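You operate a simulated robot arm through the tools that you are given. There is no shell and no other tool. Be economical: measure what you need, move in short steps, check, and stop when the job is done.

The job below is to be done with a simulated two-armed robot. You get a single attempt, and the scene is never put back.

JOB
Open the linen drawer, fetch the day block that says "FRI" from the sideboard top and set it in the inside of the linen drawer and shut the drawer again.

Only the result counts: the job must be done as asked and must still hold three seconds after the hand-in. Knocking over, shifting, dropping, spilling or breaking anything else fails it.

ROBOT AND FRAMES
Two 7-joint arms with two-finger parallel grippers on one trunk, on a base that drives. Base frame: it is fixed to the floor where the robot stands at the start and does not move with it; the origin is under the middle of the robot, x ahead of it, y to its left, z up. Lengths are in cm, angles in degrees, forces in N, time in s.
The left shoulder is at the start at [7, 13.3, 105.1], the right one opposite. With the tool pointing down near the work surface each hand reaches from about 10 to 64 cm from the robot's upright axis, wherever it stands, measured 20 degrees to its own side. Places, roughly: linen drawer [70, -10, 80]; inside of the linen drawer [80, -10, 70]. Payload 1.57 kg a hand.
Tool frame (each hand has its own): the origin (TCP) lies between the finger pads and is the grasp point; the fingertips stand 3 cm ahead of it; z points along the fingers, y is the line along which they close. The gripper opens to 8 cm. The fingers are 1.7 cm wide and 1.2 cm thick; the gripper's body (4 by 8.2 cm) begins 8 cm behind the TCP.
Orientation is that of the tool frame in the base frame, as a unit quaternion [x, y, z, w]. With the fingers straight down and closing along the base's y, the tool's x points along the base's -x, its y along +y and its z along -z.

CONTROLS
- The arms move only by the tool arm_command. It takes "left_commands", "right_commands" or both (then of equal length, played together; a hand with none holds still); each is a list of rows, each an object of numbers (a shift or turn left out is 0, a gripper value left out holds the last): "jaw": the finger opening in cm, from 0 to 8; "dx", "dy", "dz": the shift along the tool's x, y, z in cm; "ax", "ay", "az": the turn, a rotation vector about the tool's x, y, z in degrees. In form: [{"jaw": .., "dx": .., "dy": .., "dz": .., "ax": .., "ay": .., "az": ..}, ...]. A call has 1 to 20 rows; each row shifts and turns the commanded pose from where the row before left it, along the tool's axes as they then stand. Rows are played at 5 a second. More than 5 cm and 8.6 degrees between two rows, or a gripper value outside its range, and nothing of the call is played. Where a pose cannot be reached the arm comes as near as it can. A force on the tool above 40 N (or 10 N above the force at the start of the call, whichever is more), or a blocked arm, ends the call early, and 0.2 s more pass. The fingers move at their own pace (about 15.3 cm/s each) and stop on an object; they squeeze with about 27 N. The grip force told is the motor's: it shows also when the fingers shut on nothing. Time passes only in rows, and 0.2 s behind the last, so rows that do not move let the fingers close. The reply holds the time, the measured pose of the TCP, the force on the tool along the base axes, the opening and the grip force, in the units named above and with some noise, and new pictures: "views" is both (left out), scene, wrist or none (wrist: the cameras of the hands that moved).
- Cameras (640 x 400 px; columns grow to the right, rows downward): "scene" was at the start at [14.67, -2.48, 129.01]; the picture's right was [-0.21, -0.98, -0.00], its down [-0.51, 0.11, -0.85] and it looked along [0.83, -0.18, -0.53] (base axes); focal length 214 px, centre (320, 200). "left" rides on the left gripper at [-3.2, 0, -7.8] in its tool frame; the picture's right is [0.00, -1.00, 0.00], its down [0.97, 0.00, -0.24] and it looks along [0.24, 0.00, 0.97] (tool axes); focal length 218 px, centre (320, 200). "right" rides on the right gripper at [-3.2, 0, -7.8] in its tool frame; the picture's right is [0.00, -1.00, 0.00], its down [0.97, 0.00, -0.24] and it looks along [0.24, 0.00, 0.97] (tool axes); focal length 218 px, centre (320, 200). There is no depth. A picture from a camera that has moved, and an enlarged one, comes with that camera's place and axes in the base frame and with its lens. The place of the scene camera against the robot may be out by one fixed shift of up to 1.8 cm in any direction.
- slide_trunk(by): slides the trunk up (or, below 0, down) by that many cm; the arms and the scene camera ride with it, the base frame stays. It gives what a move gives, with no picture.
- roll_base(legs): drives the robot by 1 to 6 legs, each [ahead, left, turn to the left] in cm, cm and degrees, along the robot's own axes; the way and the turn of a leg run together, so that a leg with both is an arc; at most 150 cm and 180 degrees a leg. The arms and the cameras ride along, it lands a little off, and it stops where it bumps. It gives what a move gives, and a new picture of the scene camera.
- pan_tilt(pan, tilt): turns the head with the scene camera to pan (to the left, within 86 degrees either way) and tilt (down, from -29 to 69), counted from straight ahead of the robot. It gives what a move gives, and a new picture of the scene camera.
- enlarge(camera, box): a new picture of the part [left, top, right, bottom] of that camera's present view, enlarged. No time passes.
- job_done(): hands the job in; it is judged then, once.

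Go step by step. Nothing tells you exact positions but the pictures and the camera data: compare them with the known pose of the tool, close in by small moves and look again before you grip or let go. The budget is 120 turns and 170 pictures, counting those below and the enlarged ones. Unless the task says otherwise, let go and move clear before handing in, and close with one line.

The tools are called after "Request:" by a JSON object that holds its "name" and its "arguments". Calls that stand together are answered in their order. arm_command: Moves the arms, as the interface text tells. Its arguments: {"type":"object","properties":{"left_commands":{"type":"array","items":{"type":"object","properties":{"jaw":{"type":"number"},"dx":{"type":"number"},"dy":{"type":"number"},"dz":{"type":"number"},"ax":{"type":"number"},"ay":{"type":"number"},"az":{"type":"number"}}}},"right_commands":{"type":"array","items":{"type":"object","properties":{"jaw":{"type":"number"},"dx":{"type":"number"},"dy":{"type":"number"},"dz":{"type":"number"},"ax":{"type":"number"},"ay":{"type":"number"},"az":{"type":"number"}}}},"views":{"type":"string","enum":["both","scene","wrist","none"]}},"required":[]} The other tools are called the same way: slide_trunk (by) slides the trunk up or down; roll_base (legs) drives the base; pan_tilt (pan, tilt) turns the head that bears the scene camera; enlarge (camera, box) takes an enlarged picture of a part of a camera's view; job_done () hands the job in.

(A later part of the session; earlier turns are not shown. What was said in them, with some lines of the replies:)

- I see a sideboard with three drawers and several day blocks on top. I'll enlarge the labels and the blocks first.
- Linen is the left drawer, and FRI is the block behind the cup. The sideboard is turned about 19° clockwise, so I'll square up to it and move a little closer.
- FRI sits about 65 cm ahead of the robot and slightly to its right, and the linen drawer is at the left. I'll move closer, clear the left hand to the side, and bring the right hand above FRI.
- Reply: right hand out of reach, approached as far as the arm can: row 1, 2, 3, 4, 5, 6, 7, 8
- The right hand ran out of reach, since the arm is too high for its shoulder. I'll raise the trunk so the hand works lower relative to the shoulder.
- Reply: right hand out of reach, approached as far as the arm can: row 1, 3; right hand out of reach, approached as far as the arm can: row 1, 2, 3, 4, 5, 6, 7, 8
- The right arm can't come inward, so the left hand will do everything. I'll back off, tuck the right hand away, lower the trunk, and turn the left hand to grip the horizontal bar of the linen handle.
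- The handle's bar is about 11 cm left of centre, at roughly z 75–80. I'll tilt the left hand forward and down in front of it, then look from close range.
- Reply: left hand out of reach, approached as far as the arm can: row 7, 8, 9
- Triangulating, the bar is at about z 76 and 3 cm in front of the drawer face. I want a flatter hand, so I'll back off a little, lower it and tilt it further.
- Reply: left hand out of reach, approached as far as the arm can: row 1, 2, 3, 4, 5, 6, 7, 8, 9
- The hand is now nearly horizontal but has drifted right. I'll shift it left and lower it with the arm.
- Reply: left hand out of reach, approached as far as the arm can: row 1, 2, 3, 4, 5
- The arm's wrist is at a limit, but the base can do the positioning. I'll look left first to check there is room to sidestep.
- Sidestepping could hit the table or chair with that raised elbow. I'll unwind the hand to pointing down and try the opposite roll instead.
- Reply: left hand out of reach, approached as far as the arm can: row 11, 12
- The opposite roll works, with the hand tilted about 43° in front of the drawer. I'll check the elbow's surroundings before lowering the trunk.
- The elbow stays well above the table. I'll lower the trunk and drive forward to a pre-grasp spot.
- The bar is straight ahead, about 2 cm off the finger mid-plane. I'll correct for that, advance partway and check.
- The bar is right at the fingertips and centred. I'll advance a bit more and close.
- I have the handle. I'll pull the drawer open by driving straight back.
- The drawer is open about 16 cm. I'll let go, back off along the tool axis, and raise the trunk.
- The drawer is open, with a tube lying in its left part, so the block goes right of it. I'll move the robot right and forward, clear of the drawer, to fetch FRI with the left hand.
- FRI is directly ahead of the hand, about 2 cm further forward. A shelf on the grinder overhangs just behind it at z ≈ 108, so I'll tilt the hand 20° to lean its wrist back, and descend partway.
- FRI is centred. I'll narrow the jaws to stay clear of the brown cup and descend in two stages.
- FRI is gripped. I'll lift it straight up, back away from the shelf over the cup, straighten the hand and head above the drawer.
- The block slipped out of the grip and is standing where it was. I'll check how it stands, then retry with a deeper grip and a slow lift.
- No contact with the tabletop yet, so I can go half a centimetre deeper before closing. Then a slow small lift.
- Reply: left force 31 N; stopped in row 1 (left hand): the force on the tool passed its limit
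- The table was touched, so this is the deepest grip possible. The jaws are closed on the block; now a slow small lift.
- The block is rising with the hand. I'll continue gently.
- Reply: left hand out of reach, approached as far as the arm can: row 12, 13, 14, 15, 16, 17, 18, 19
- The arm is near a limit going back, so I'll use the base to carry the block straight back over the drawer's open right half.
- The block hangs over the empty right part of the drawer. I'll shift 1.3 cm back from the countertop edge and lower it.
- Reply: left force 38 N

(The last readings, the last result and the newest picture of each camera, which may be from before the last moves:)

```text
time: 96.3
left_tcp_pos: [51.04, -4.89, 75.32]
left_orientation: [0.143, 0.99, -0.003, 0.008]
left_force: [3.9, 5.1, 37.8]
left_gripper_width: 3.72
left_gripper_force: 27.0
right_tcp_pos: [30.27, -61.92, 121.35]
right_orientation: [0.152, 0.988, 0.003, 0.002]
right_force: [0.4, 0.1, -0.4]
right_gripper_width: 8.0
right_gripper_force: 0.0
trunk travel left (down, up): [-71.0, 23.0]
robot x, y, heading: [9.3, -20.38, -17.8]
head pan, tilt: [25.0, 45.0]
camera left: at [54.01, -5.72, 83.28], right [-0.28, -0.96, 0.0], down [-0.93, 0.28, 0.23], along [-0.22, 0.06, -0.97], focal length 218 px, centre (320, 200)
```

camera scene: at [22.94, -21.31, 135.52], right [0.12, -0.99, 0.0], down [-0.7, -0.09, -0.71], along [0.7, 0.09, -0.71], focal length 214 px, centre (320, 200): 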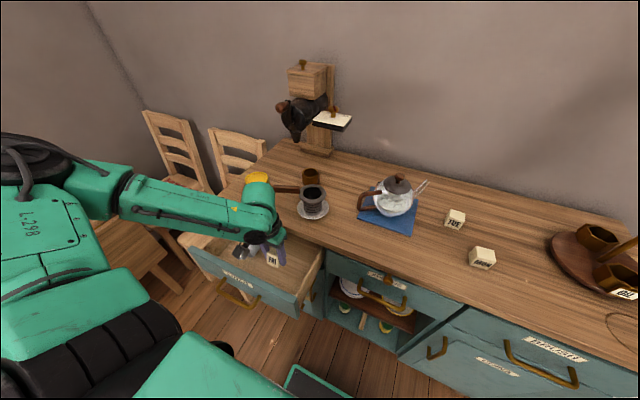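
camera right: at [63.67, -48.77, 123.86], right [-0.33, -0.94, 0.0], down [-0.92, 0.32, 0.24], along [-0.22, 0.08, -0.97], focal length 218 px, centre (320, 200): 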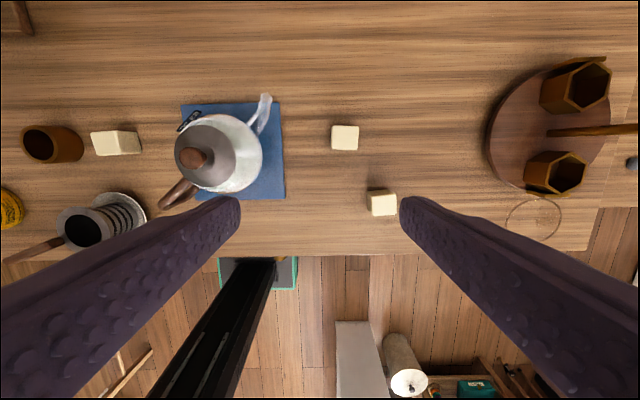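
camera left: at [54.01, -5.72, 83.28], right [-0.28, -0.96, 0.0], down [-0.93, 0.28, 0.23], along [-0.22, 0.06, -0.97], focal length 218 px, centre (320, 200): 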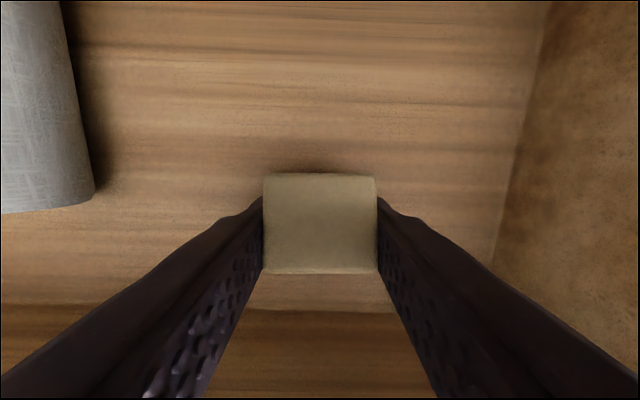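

Contact with the drawer floor: the block is down. I'll ease off a little, release and lift out.

Request:
{"name": "arm_command", "arguments": {"left_commands": [{"dz": -0.2}, {"jaw": 6}, {}, {"dz": -1}, {"dz": -2}, {"dz": -3}, {"dz": -3}, {"dz": -3}, {"dz": -3}, {"dz": -4}, {"dz": -4}, {"dz": -4}]}}

```text
time: 98.9
left_tcp_pos: [50.92, -4.61, 102.32]
left_orientation: [0.144, 0.99, -0.002, 0.003]
left_force: [-0.6, 0.9, 0.4]
left_gripper_width: 6.0
left_gripper_force: 0.0
right_tcp_pos: [30.63, -61.83, 121.41]
right_orientation: [0.152, 0.988, 0.002, 0.001]
right_force: [-0.2, 0.3, 0.2]
right_gripper_width: 8.0
right_gripper_force: 0.1
trunk travel left (down, up): [-71.0, 23.0]
robot x, y, heading: [9.05, -19.91, -18.2]
head pan, tilt: [25.0, 45.0]
camera scene: at [22.85, -21.36, 135.53], right [0.12, -0.99, 0.0], down [-0.7, -0.09, -0.71], along [0.7, 0.09, -0.71], focal length 214 px, centre (320, 200)
camera left: at [53.87, -5.46, 110.21], right [-0.28, -0.96, 0.0], down [-0.93, 0.28, 0.23], along [-0.22, 0.06, -0.97], focal length 218 px, centre (320, 200)
```

scene: 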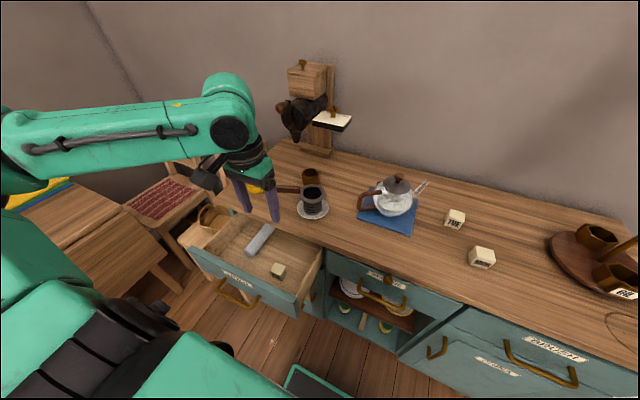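
left: 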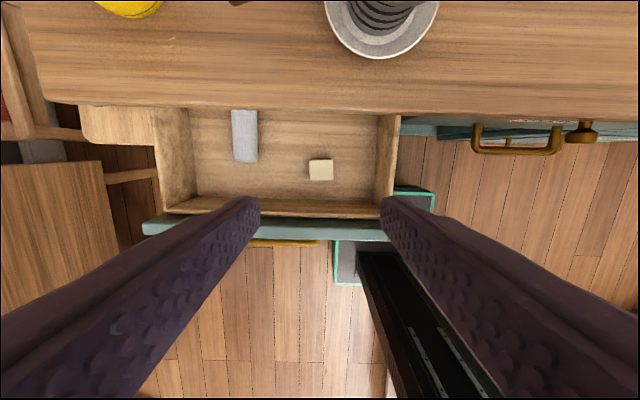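

FRI is standing in the drawer. Now I'll back the hand out to in front of the drawer, close the fingers, and lower them to push on the handle bar.

Request:
{"name": "roll_base", "arguments": {"legs": [[-18, 6.7, 0]]}}

Request:
{"name": "arm_command", "arguments": {"left_commands": [{"jaw": 0, "ay": -7}, {"ay": -7}, {"ay": -6}, {"dx": 0.7, "dz": 1.88}, {"dx": 0.7, "dz": 1.88}, {"dx": 0.7, "dz": 1.88}, {"dx": 0.7, "dz": 1.88}]}}

```text
time: 100.5
left_tcp_pos: [36.0, 7.21, 102.23]
left_orientation: [0.142, 0.99, -0.002, 0.002]
left_force: [-0.9, -1.0, -0.3]
left_gripper_width: 6.0
left_gripper_force: 0.0
right_tcp_pos: [15.73, -49.93, 121.37]
right_orientation: [0.153, 0.988, 0.003, 0.0]
right_force: [0.0, 0.0, -0.1]
right_gripper_width: 8.0
right_gripper_force: 0.0
trunk travel left (down, up): [-71.0, 23.0]
robot x, y, heading: [-6.27, -8.18, -17.9]
head pan, tilt: [25.0, 45.0]
camera scene: at [8.07, -9.55, 135.51], right [0.12, -0.99, 0.0], down [-0.7, -0.08, -0.71], along [0.7, 0.09, -0.71], focal length 214 px, centre (320, 200)
```

scene: 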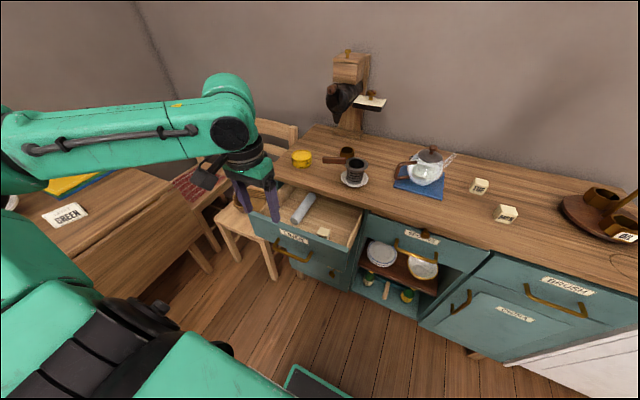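

```text
time: 102.0
left_tcp_pos: [39.22, 7.5, 95.61]
left_orientation: [0.149, 0.98, -0.031, 0.131]
left_force: [-0.6, -0.4, -0.9]
left_gripper_width: 0.0
left_gripper_force: 21.2
left hand out of reach, approached as far as the arm can: row 2, 3, 4, 5, 6, 7
right_tcp_pos: [15.81, -49.85, 121.34]
right_orientation: [0.152, 0.988, 0.003, 0.0]
right_force: [0.8, -0.7, 0.1]
right_gripper_width: 8.0
right_gripper_force: 0.0
trunk travel left (down, up): [-71.0, 23.0]
robot x, y, heading: [-5.8, -8.57, -17.9]
head pan, tilt: [25.0, 45.0]
camera scene: at [8.06, -9.33, 135.51], right [0.12, -0.99, 0.0], down [-0.7, -0.09, -0.71], along [0.7, 0.09, -0.71], focal length 214 px, centre (320, 200)
camera left: at [40.21, 7.39, 104.0], right [-0.3, -0.95, 0.02], down [-0.95, 0.3, -0.03], along [0.02, -0.03, -1.0], focal length 218 px, centre (320, 200)
```

scene: 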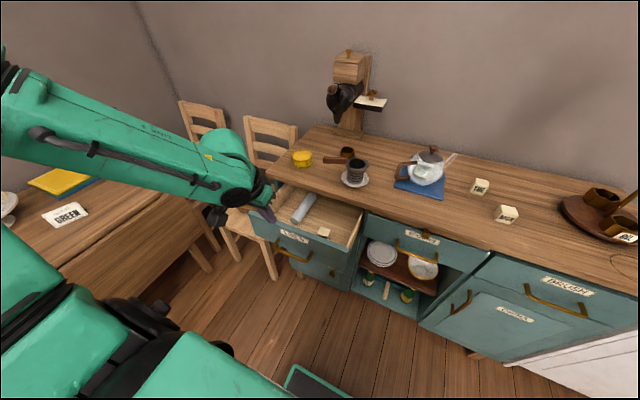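
left: 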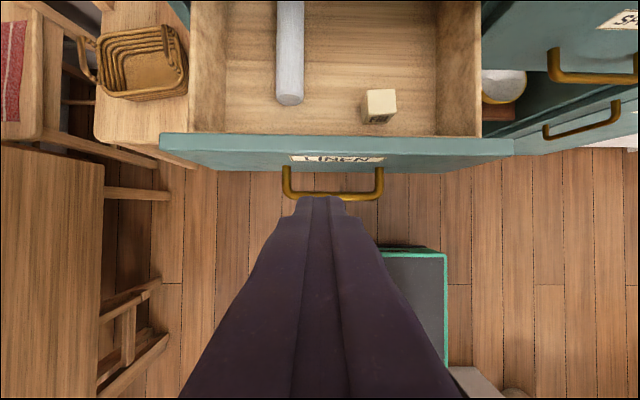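

I can see the bar just ahead of the fingertips and the block in the drawer. I'll back up 4 cm, centre on the bar, and lower with the trunk.

Request:
{"name": "roll_base", "arguments": {"legs": [[-4, -2, 0]]}}

Request:
{"name": "slide_trunk", "arguments": {"by": -18}}

Request:
{"name": "arm_command", "arguments": {"left_commands": [{"jaw": 0}]}}

```text
time: 103.0
left_tcp_pos: [35.11, 6.91, 95.55]
left_orientation: [0.149, 0.98, -0.032, 0.128]
left_force: [-0.1, 0.1, 0.2]
left_gripper_width: 0.02
left_gripper_force: 21.4
right_tcp_pos: [11.82, -50.44, 121.33]
right_orientation: [0.153, 0.988, 0.002, -0.002]
right_force: [0.7, 0.5, 1.2]
right_gripper_width: 8.0
right_gripper_force: 0.1
trunk travel left (down, up): [-71.0, 23.0]
robot x, y, heading: [-10.34, -8.67, -18.1]
head pan, tilt: [25.0, 45.0]
camera scene: at [4.09, -9.98, 135.46], right [0.12, -0.99, 0.0], down [-0.71, -0.09, -0.7], along [0.7, 0.09, -0.71], focal length 214 px, centre (320, 200)
```

scene: 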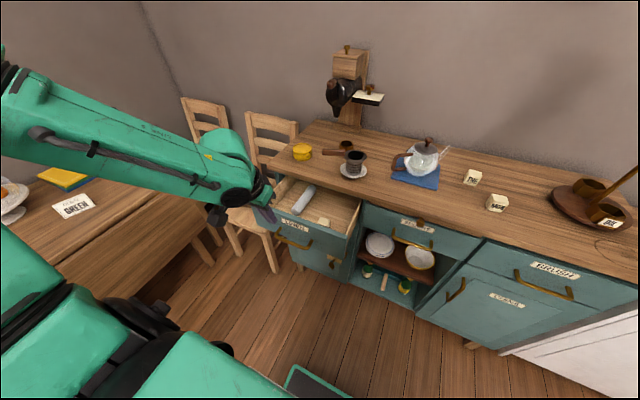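

```text
time: 105.0
left_tcp_pos: [34.78, 6.9, 77.73]
left_orientation: [0.148, 0.98, -0.03, 0.131]
left_force: [0.2, 0.3, -0.6]
left_gripper_width: 0.04
left_gripper_force: 21.3
right_tcp_pos: [11.15, -50.56, 103.4]
right_orientation: [0.151, 0.989, 0.004, 0.0]
right_force: [-0.3, -0.2, 0.3]
right_gripper_width: 7.99
right_gripper_force: 0.0
trunk travel left (down, up): [-53.0, 41.0]
robot x, y, heading: [-10.48, -8.83, -18.0]
head pan, tilt: [25.0, 45.0]
```

```text
time: 105.3
left_tcp_pos: [34.49, 6.76, 77.81]
left_orientation: [0.149, 0.98, -0.031, 0.131]
left_force: [0.5, 0.8, -1.0]
left_gripper_width: 0.02
left_gripper_force: 21.6
right_tcp_pos: [11.17, -50.58, 103.35]
right_orientation: [0.151, 0.989, 0.003, 0.0]
right_force: [0.3, -0.6, 0.7]
right_gripper_width: 8.0
right_gripper_force: 0.1
trunk travel left (down, up): [-53.0, 41.0]
robot x, y, heading: [-10.42, -8.94, -17.8]
head pan, tilt: [25.0, 45.0]
camera scene: at [3.48, -10.07, 117.53], right [0.12, -0.99, 0.0], down [-0.7, -0.09, -0.71], along [0.7, 0.09, -0.71], focal length 214 px, centre (320, 200)
camera left: at [35.66, 6.68, 86.1], right [-0.3, -0.95, 0.02], down [-0.95, 0.3, -0.03], along [0.02, -0.03, -1.0], focal length 218 px, centre (320, 200)
```

scene: 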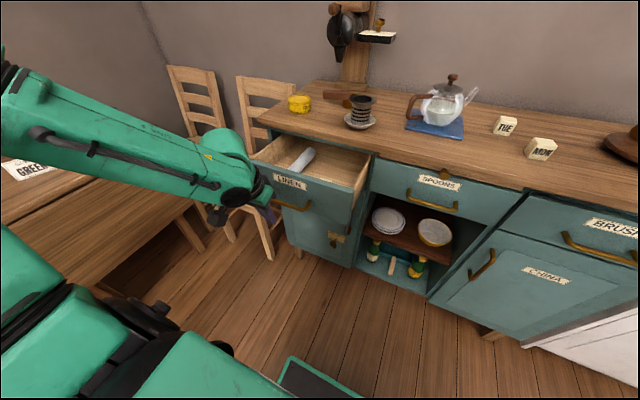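
left: 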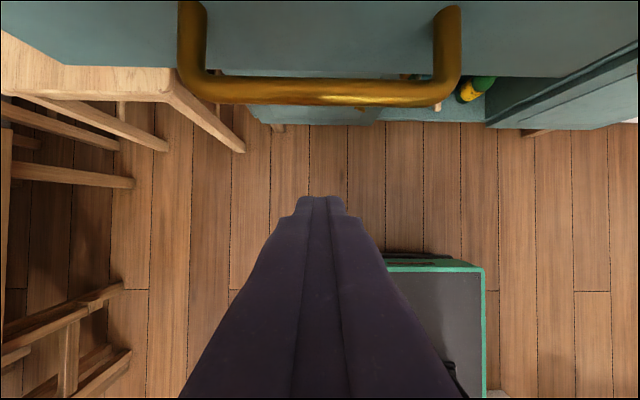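

The fingers are centred on the bar, about 4 cm behind it. I'll drive forward to push the drawer in, most of the way first.

Request:
{"name": "roll_base", "arguments": {"legs": [[17, 0, 0]]}}

Request:
{"name": "arm_command", "arguments": {"left_commands": [{"jaw": 0}], "views": "wrist"}}

```text
time: 106.8
left_tcp_pos: [50.68, 1.63, 77.66]
left_orientation: [0.15, 0.979, -0.031, 0.131]
left_force: [-0.5, 0.4, 0.7]
left_gripper_width: 0.0
left_gripper_force: 21.8
right_tcp_pos: [27.21, -55.79, 103.31]
right_orientation: [0.153, 0.988, 0.003, 0.0]
right_force: [0.3, 0.4, -0.5]
right_gripper_width: 8.02
right_gripper_force: 0.0
trunk travel left (down, up): [-53.0, 41.0]
robot x, y, heading: [5.72, -14.06, -17.8]
head pan, tilt: [25.0, 45.0]
camera scene: at [19.53, -15.31, 117.52], right [0.12, -0.99, 0.0], down [-0.7, -0.09, -0.71], along [0.7, 0.09, -0.71], focal length 214 px, centre (320, 200)
```

scene: 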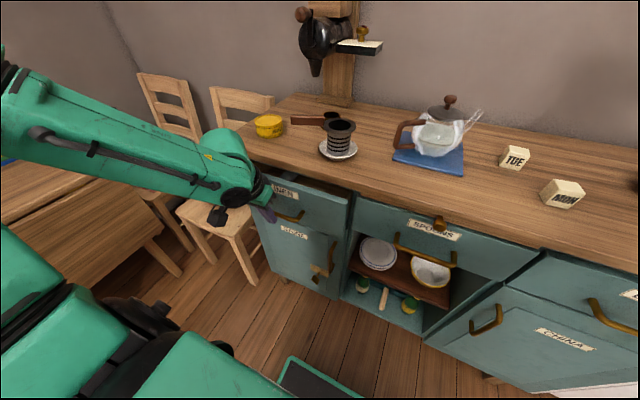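

```text
time: 107.2
left_tcp_pos: [50.64, 1.61, 77.82]
left_orientation: [0.149, 0.979, -0.031, 0.132]
left_force: [0.0, 0.1, 0.1]
left_gripper_width: 0.0
left_gripper_force: 21.5
right_tcp_pos: [27.19, -55.73, 103.39]
right_orientation: [0.151, 0.989, 0.002, 0.0]
right_force: [0.0, 0.4, 0.3]
right_gripper_width: 8.01
right_gripper_force: 0.0
trunk travel left (down, up): [-53.0, 41.0]
robot x, y, heading: [5.67, -13.92, -18.3]
head pan, tilt: [25.0, 45.0]
camera left: at [51.67, 1.43, 86.12], right [-0.3, -0.95, 0.02], down [-0.95, 0.3, -0.03], along [0.02, -0.03, -1.0], focal length 218 px, centre (320, 200)
```

left: 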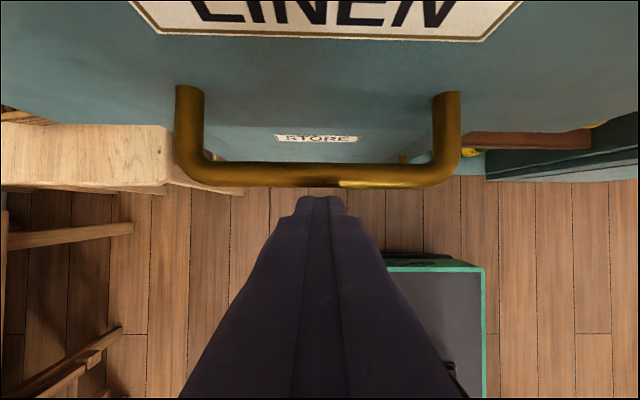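

About 4 cm remain. I'll push the rest.

Request:
{"name": "roll_base", "arguments": {"legs": [[4.3, 0, 0]]}}

Request:
{"name": "arm_command", "arguments": {"left_commands": [{"jaw": 0}], "views": "wrist"}}

```text
time: 108.1
left_tcp_pos: [54.39, 0.54, 77.62]
left_orientation: [0.148, 0.98, -0.03, 0.128]
left_force: [-24.4, 7.9, -15.6]
left_gripper_width: 0.01
left_gripper_force: 21.1
right_tcp_pos: [30.97, -56.92, 103.46]
right_orientation: [0.152, 0.988, 0.003, 0.001]
right_force: [-0.5, 1.0, 0.1]
right_gripper_width: 7.98
right_gripper_force: 0.1
trunk travel left (down, up): [-53.0, 41.0]
robot x, y, heading: [9.71, -15.55, -18.1]
head pan, tilt: [25.0, 45.0]
camera scene: at [23.3, -16.45, 117.54], right [0.12, -0.99, 0.0], down [-0.7, -0.09, -0.71], along [0.7, 0.08, -0.71], focal length 214 px, centre (320, 200)
```

scene: 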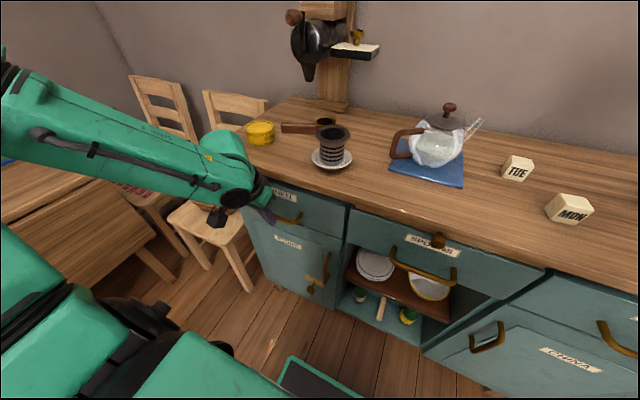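

```text
time: 108.5
left_tcp_pos: [54.34, 0.45, 77.55]
left_orientation: [0.147, 0.981, -0.029, 0.126]
left_force: [-5.7, 0.8, -2.5]
left_gripper_width: 0.0
left_gripper_force: 21.2
right_tcp_pos: [31.26, -57.07, 103.42]
right_orientation: [0.152, 0.988, 0.003, 0.001]
right_force: [0.0, 0.1, -0.3]
right_gripper_width: 8.0
right_gripper_force: 0.1
trunk travel left (down, up): [-53.0, 41.0]
robot x, y, heading: [9.6, -15.14, -17.8]
head pan, tilt: [25.0, 45.0]
camera left: at [55.45, 0.24, 85.85], right [-0.3, -0.95, 0.02], down [-0.95, 0.3, -0.02], along [0.01, -0.02, -1.0], focal length 218 px, centre (320, 200)
```

left: 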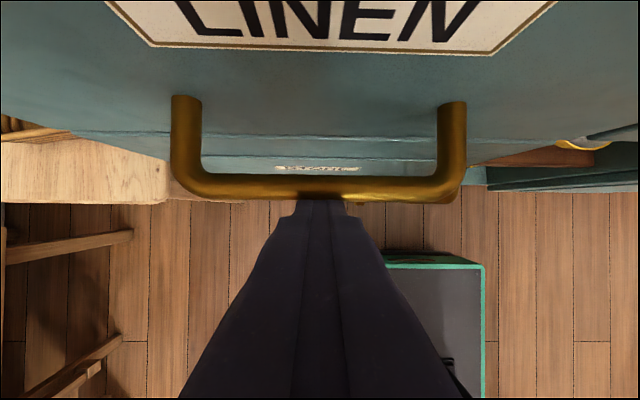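

There's contact force, so the drawer is at or near its stop. One more small push to be sure.

Request:
{"name": "roll_base", "arguments": {"legs": [[0.9, 0, 0]]}}

Request:
{"name": "arm_command", "arguments": {"left_commands": [{"jaw": 0}], "views": "wrist"}}

```text
time: 109.4
left_tcp_pos: [54.4, 0.45, 77.11]
left_orientation: [0.145, 0.982, -0.027, 0.116]
left_force: [-7.5, 1.6, 1.0]
left_gripper_width: 0.0
left_gripper_force: 21.1
right_tcp_pos: [32.12, -57.4, 103.37]
right_orientation: [0.152, 0.988, 0.004, 0.0]
right_force: [-0.6, -0.3, -0.2]
right_gripper_width: 7.98
right_gripper_force: 0.1
trunk travel left (down, up): [-53.0, 41.0]
robot x, y, heading: [10.42, -15.87, -17.6]
head pan, tilt: [25.0, 45.0]
stopped in leg 1: the force on the tool passed its limit (the readings are from after the stop); the commanded pose is now the measured one
camera scene: at [24.27, -16.87, 117.54], right [0.12, -0.99, 0.0], down [-0.7, -0.09, -0.71], along [0.7, 0.09, -0.71], focal length 214 px, centre (320, 200)
```

scene: 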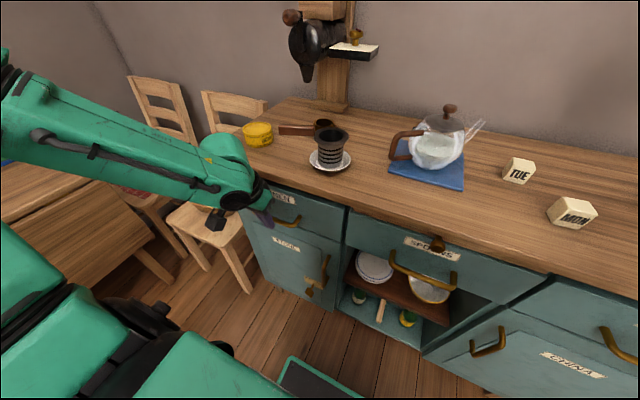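

```text
time: 109.8
left_tcp_pos: [54.56, 0.31, 76.92]
left_orientation: [0.145, 0.982, -0.027, 0.116]
left_force: [-6.6, 0.7, -3.2]
left_gripper_width: 0.0
left_gripper_force: 21.1
right_tcp_pos: [32.07, -57.32, 103.45]
right_orientation: [0.152, 0.988, 0.002, 0.001]
right_force: [0.4, 0.1, 0.6]
right_gripper_width: 7.99
right_gripper_force: 0.0
trunk travel left (down, up): [-53.0, 41.0]
robot x, y, heading: [10.35, -15.59, -17.8]
head pan, tilt: [25.0, 45.0]
camera left: at [55.77, 0.15, 85.39], right [-0.29, -0.96, 0.02], down [-0.96, 0.29, 0.01], along [-0.01, -0.02, -1.0], focal length 218 px, centre (320, 200)
```

left: 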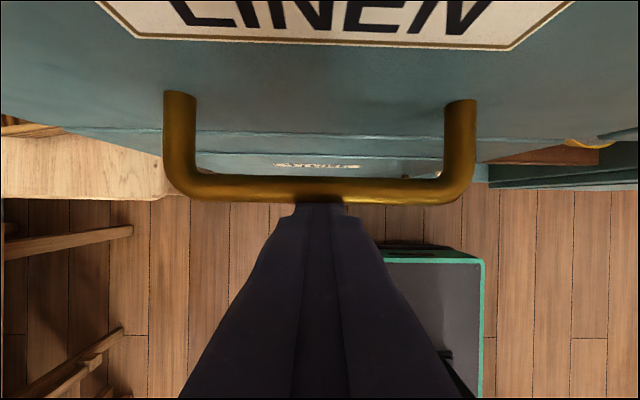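

The push hit the stop, so the drawer is shut. I'll back off and take a look.

Request:
{"name": "roll_base", "arguments": {"legs": [[-14, -6, 0]]}}

Request:
{"name": "slide_trunk", "arguments": {"by": 18}}

Request:
{"name": "arm_command", "arguments": {"left_commands": [{"jaw": 4}]}}

```text
time: 111.2
left_tcp_pos: [39.51, -1.11, 77.06]
left_orientation: [0.147, 0.982, -0.028, 0.116]
left_force: [1.0, -0.6, 0.6]
left_gripper_width: 0.0
left_gripper_force: 21.5
right_tcp_pos: [16.97, -58.73, 103.39]
right_orientation: [0.152, 0.988, 0.003, -0.001]
right_force: [0.0, 0.7, -0.6]
right_gripper_width: 8.0
right_gripper_force: 0.2
trunk travel left (down, up): [-53.0, 41.0]
robot x, y, heading: [-4.64, -17.22, -18.1]
head pan, tilt: [25.0, 45.0]
camera scene: at [9.19, -18.26, 117.53], right [0.12, -0.99, 0.0], down [-0.7, -0.09, -0.71], along [0.7, 0.09, -0.71], focal length 214 px, centre (320, 200)
```

scene: 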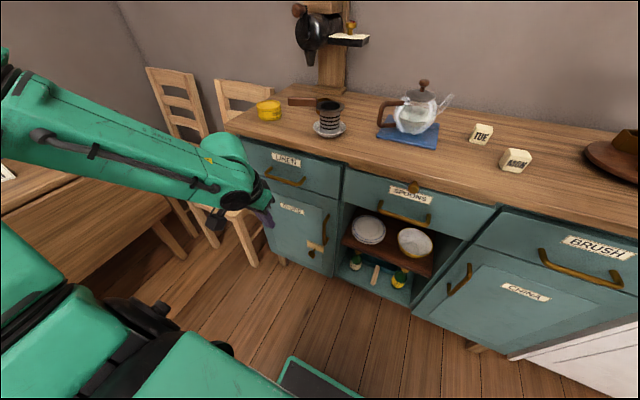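

```text
time: 113.2
left_tcp_pos: [39.58, -1.05, 95.02]
left_orientation: [0.148, 0.982, -0.029, 0.116]
left_force: [-0.3, 0.2, 0.9]
left_gripper_width: 0.01
left_gripper_force: 21.7
right_tcp_pos: [16.89, -58.8, 121.39]
right_orientation: [0.152, 0.988, 0.003, 0.0]
right_force: [0.7, -0.2, 0.3]
right_gripper_width: 7.99
right_gripper_force: 0.0
trunk travel left (down, up): [-71.0, 23.0]
robot x, y, heading: [-4.44, -16.73, -18.1]
head pan, tilt: [25.0, 45.0]
```

```text
time: 113.6
left_tcp_pos: [39.58, -1.17, 95.13]
left_orientation: [0.147, 0.982, -0.028, 0.117]
left_force: [0.2, -0.7, -1.0]
left_gripper_width: 4.0
left_gripper_force: 0.1
right_tcp_pos: [16.93, -58.82, 121.22]
right_orientation: [0.152, 0.988, 0.002, 0.0]
right_force: [0.1, -0.1, -0.1]
right_gripper_width: 8.01
right_gripper_force: 0.2
trunk travel left (down, up): [-71.0, 23.0]
robot x, y, heading: [-4.6, -17.17, -18.0]
head pan, tilt: [25.0, 45.0]
camera scene: at [9.2, -18.26, 135.52], right [0.12, -0.99, 0.0], down [-0.7, -0.09, -0.71], along [0.7, 0.09, -0.71], focal length 214 px, centre (320, 200)
camera left: at [40.78, -1.34, 103.41], right [-0.29, -0.96, 0.02], down [-0.96, 0.29, 0.0], along [-0.01, -0.02, -1.0], focal length 218 px, centre (320, 200)
```

scene: 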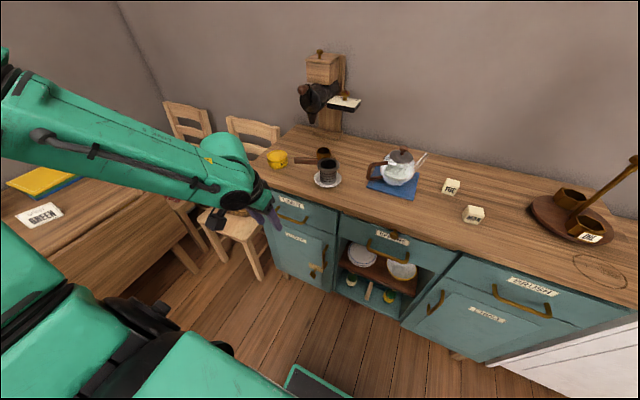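
left: 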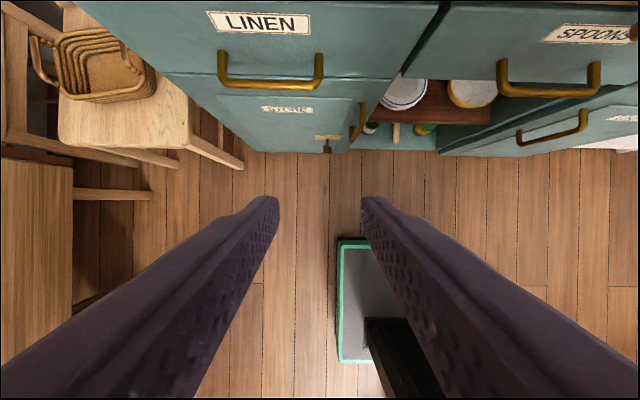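

The linen drawer sits flush with the SPOONS drawer, everything on the sideboard stands as before, and the hands are clear.

Request:
{"name": "job_done", "arguments": {}}

```text
The job is handed in.
```

The FRI block is in the linen drawer, standing to the right of the tube already in there, and the drawer is shut. My first grip slipped and turned the block slightly, but it stayed standing, and the second grip held. I saw nothing else knocked over or moved, and both hands are clear.
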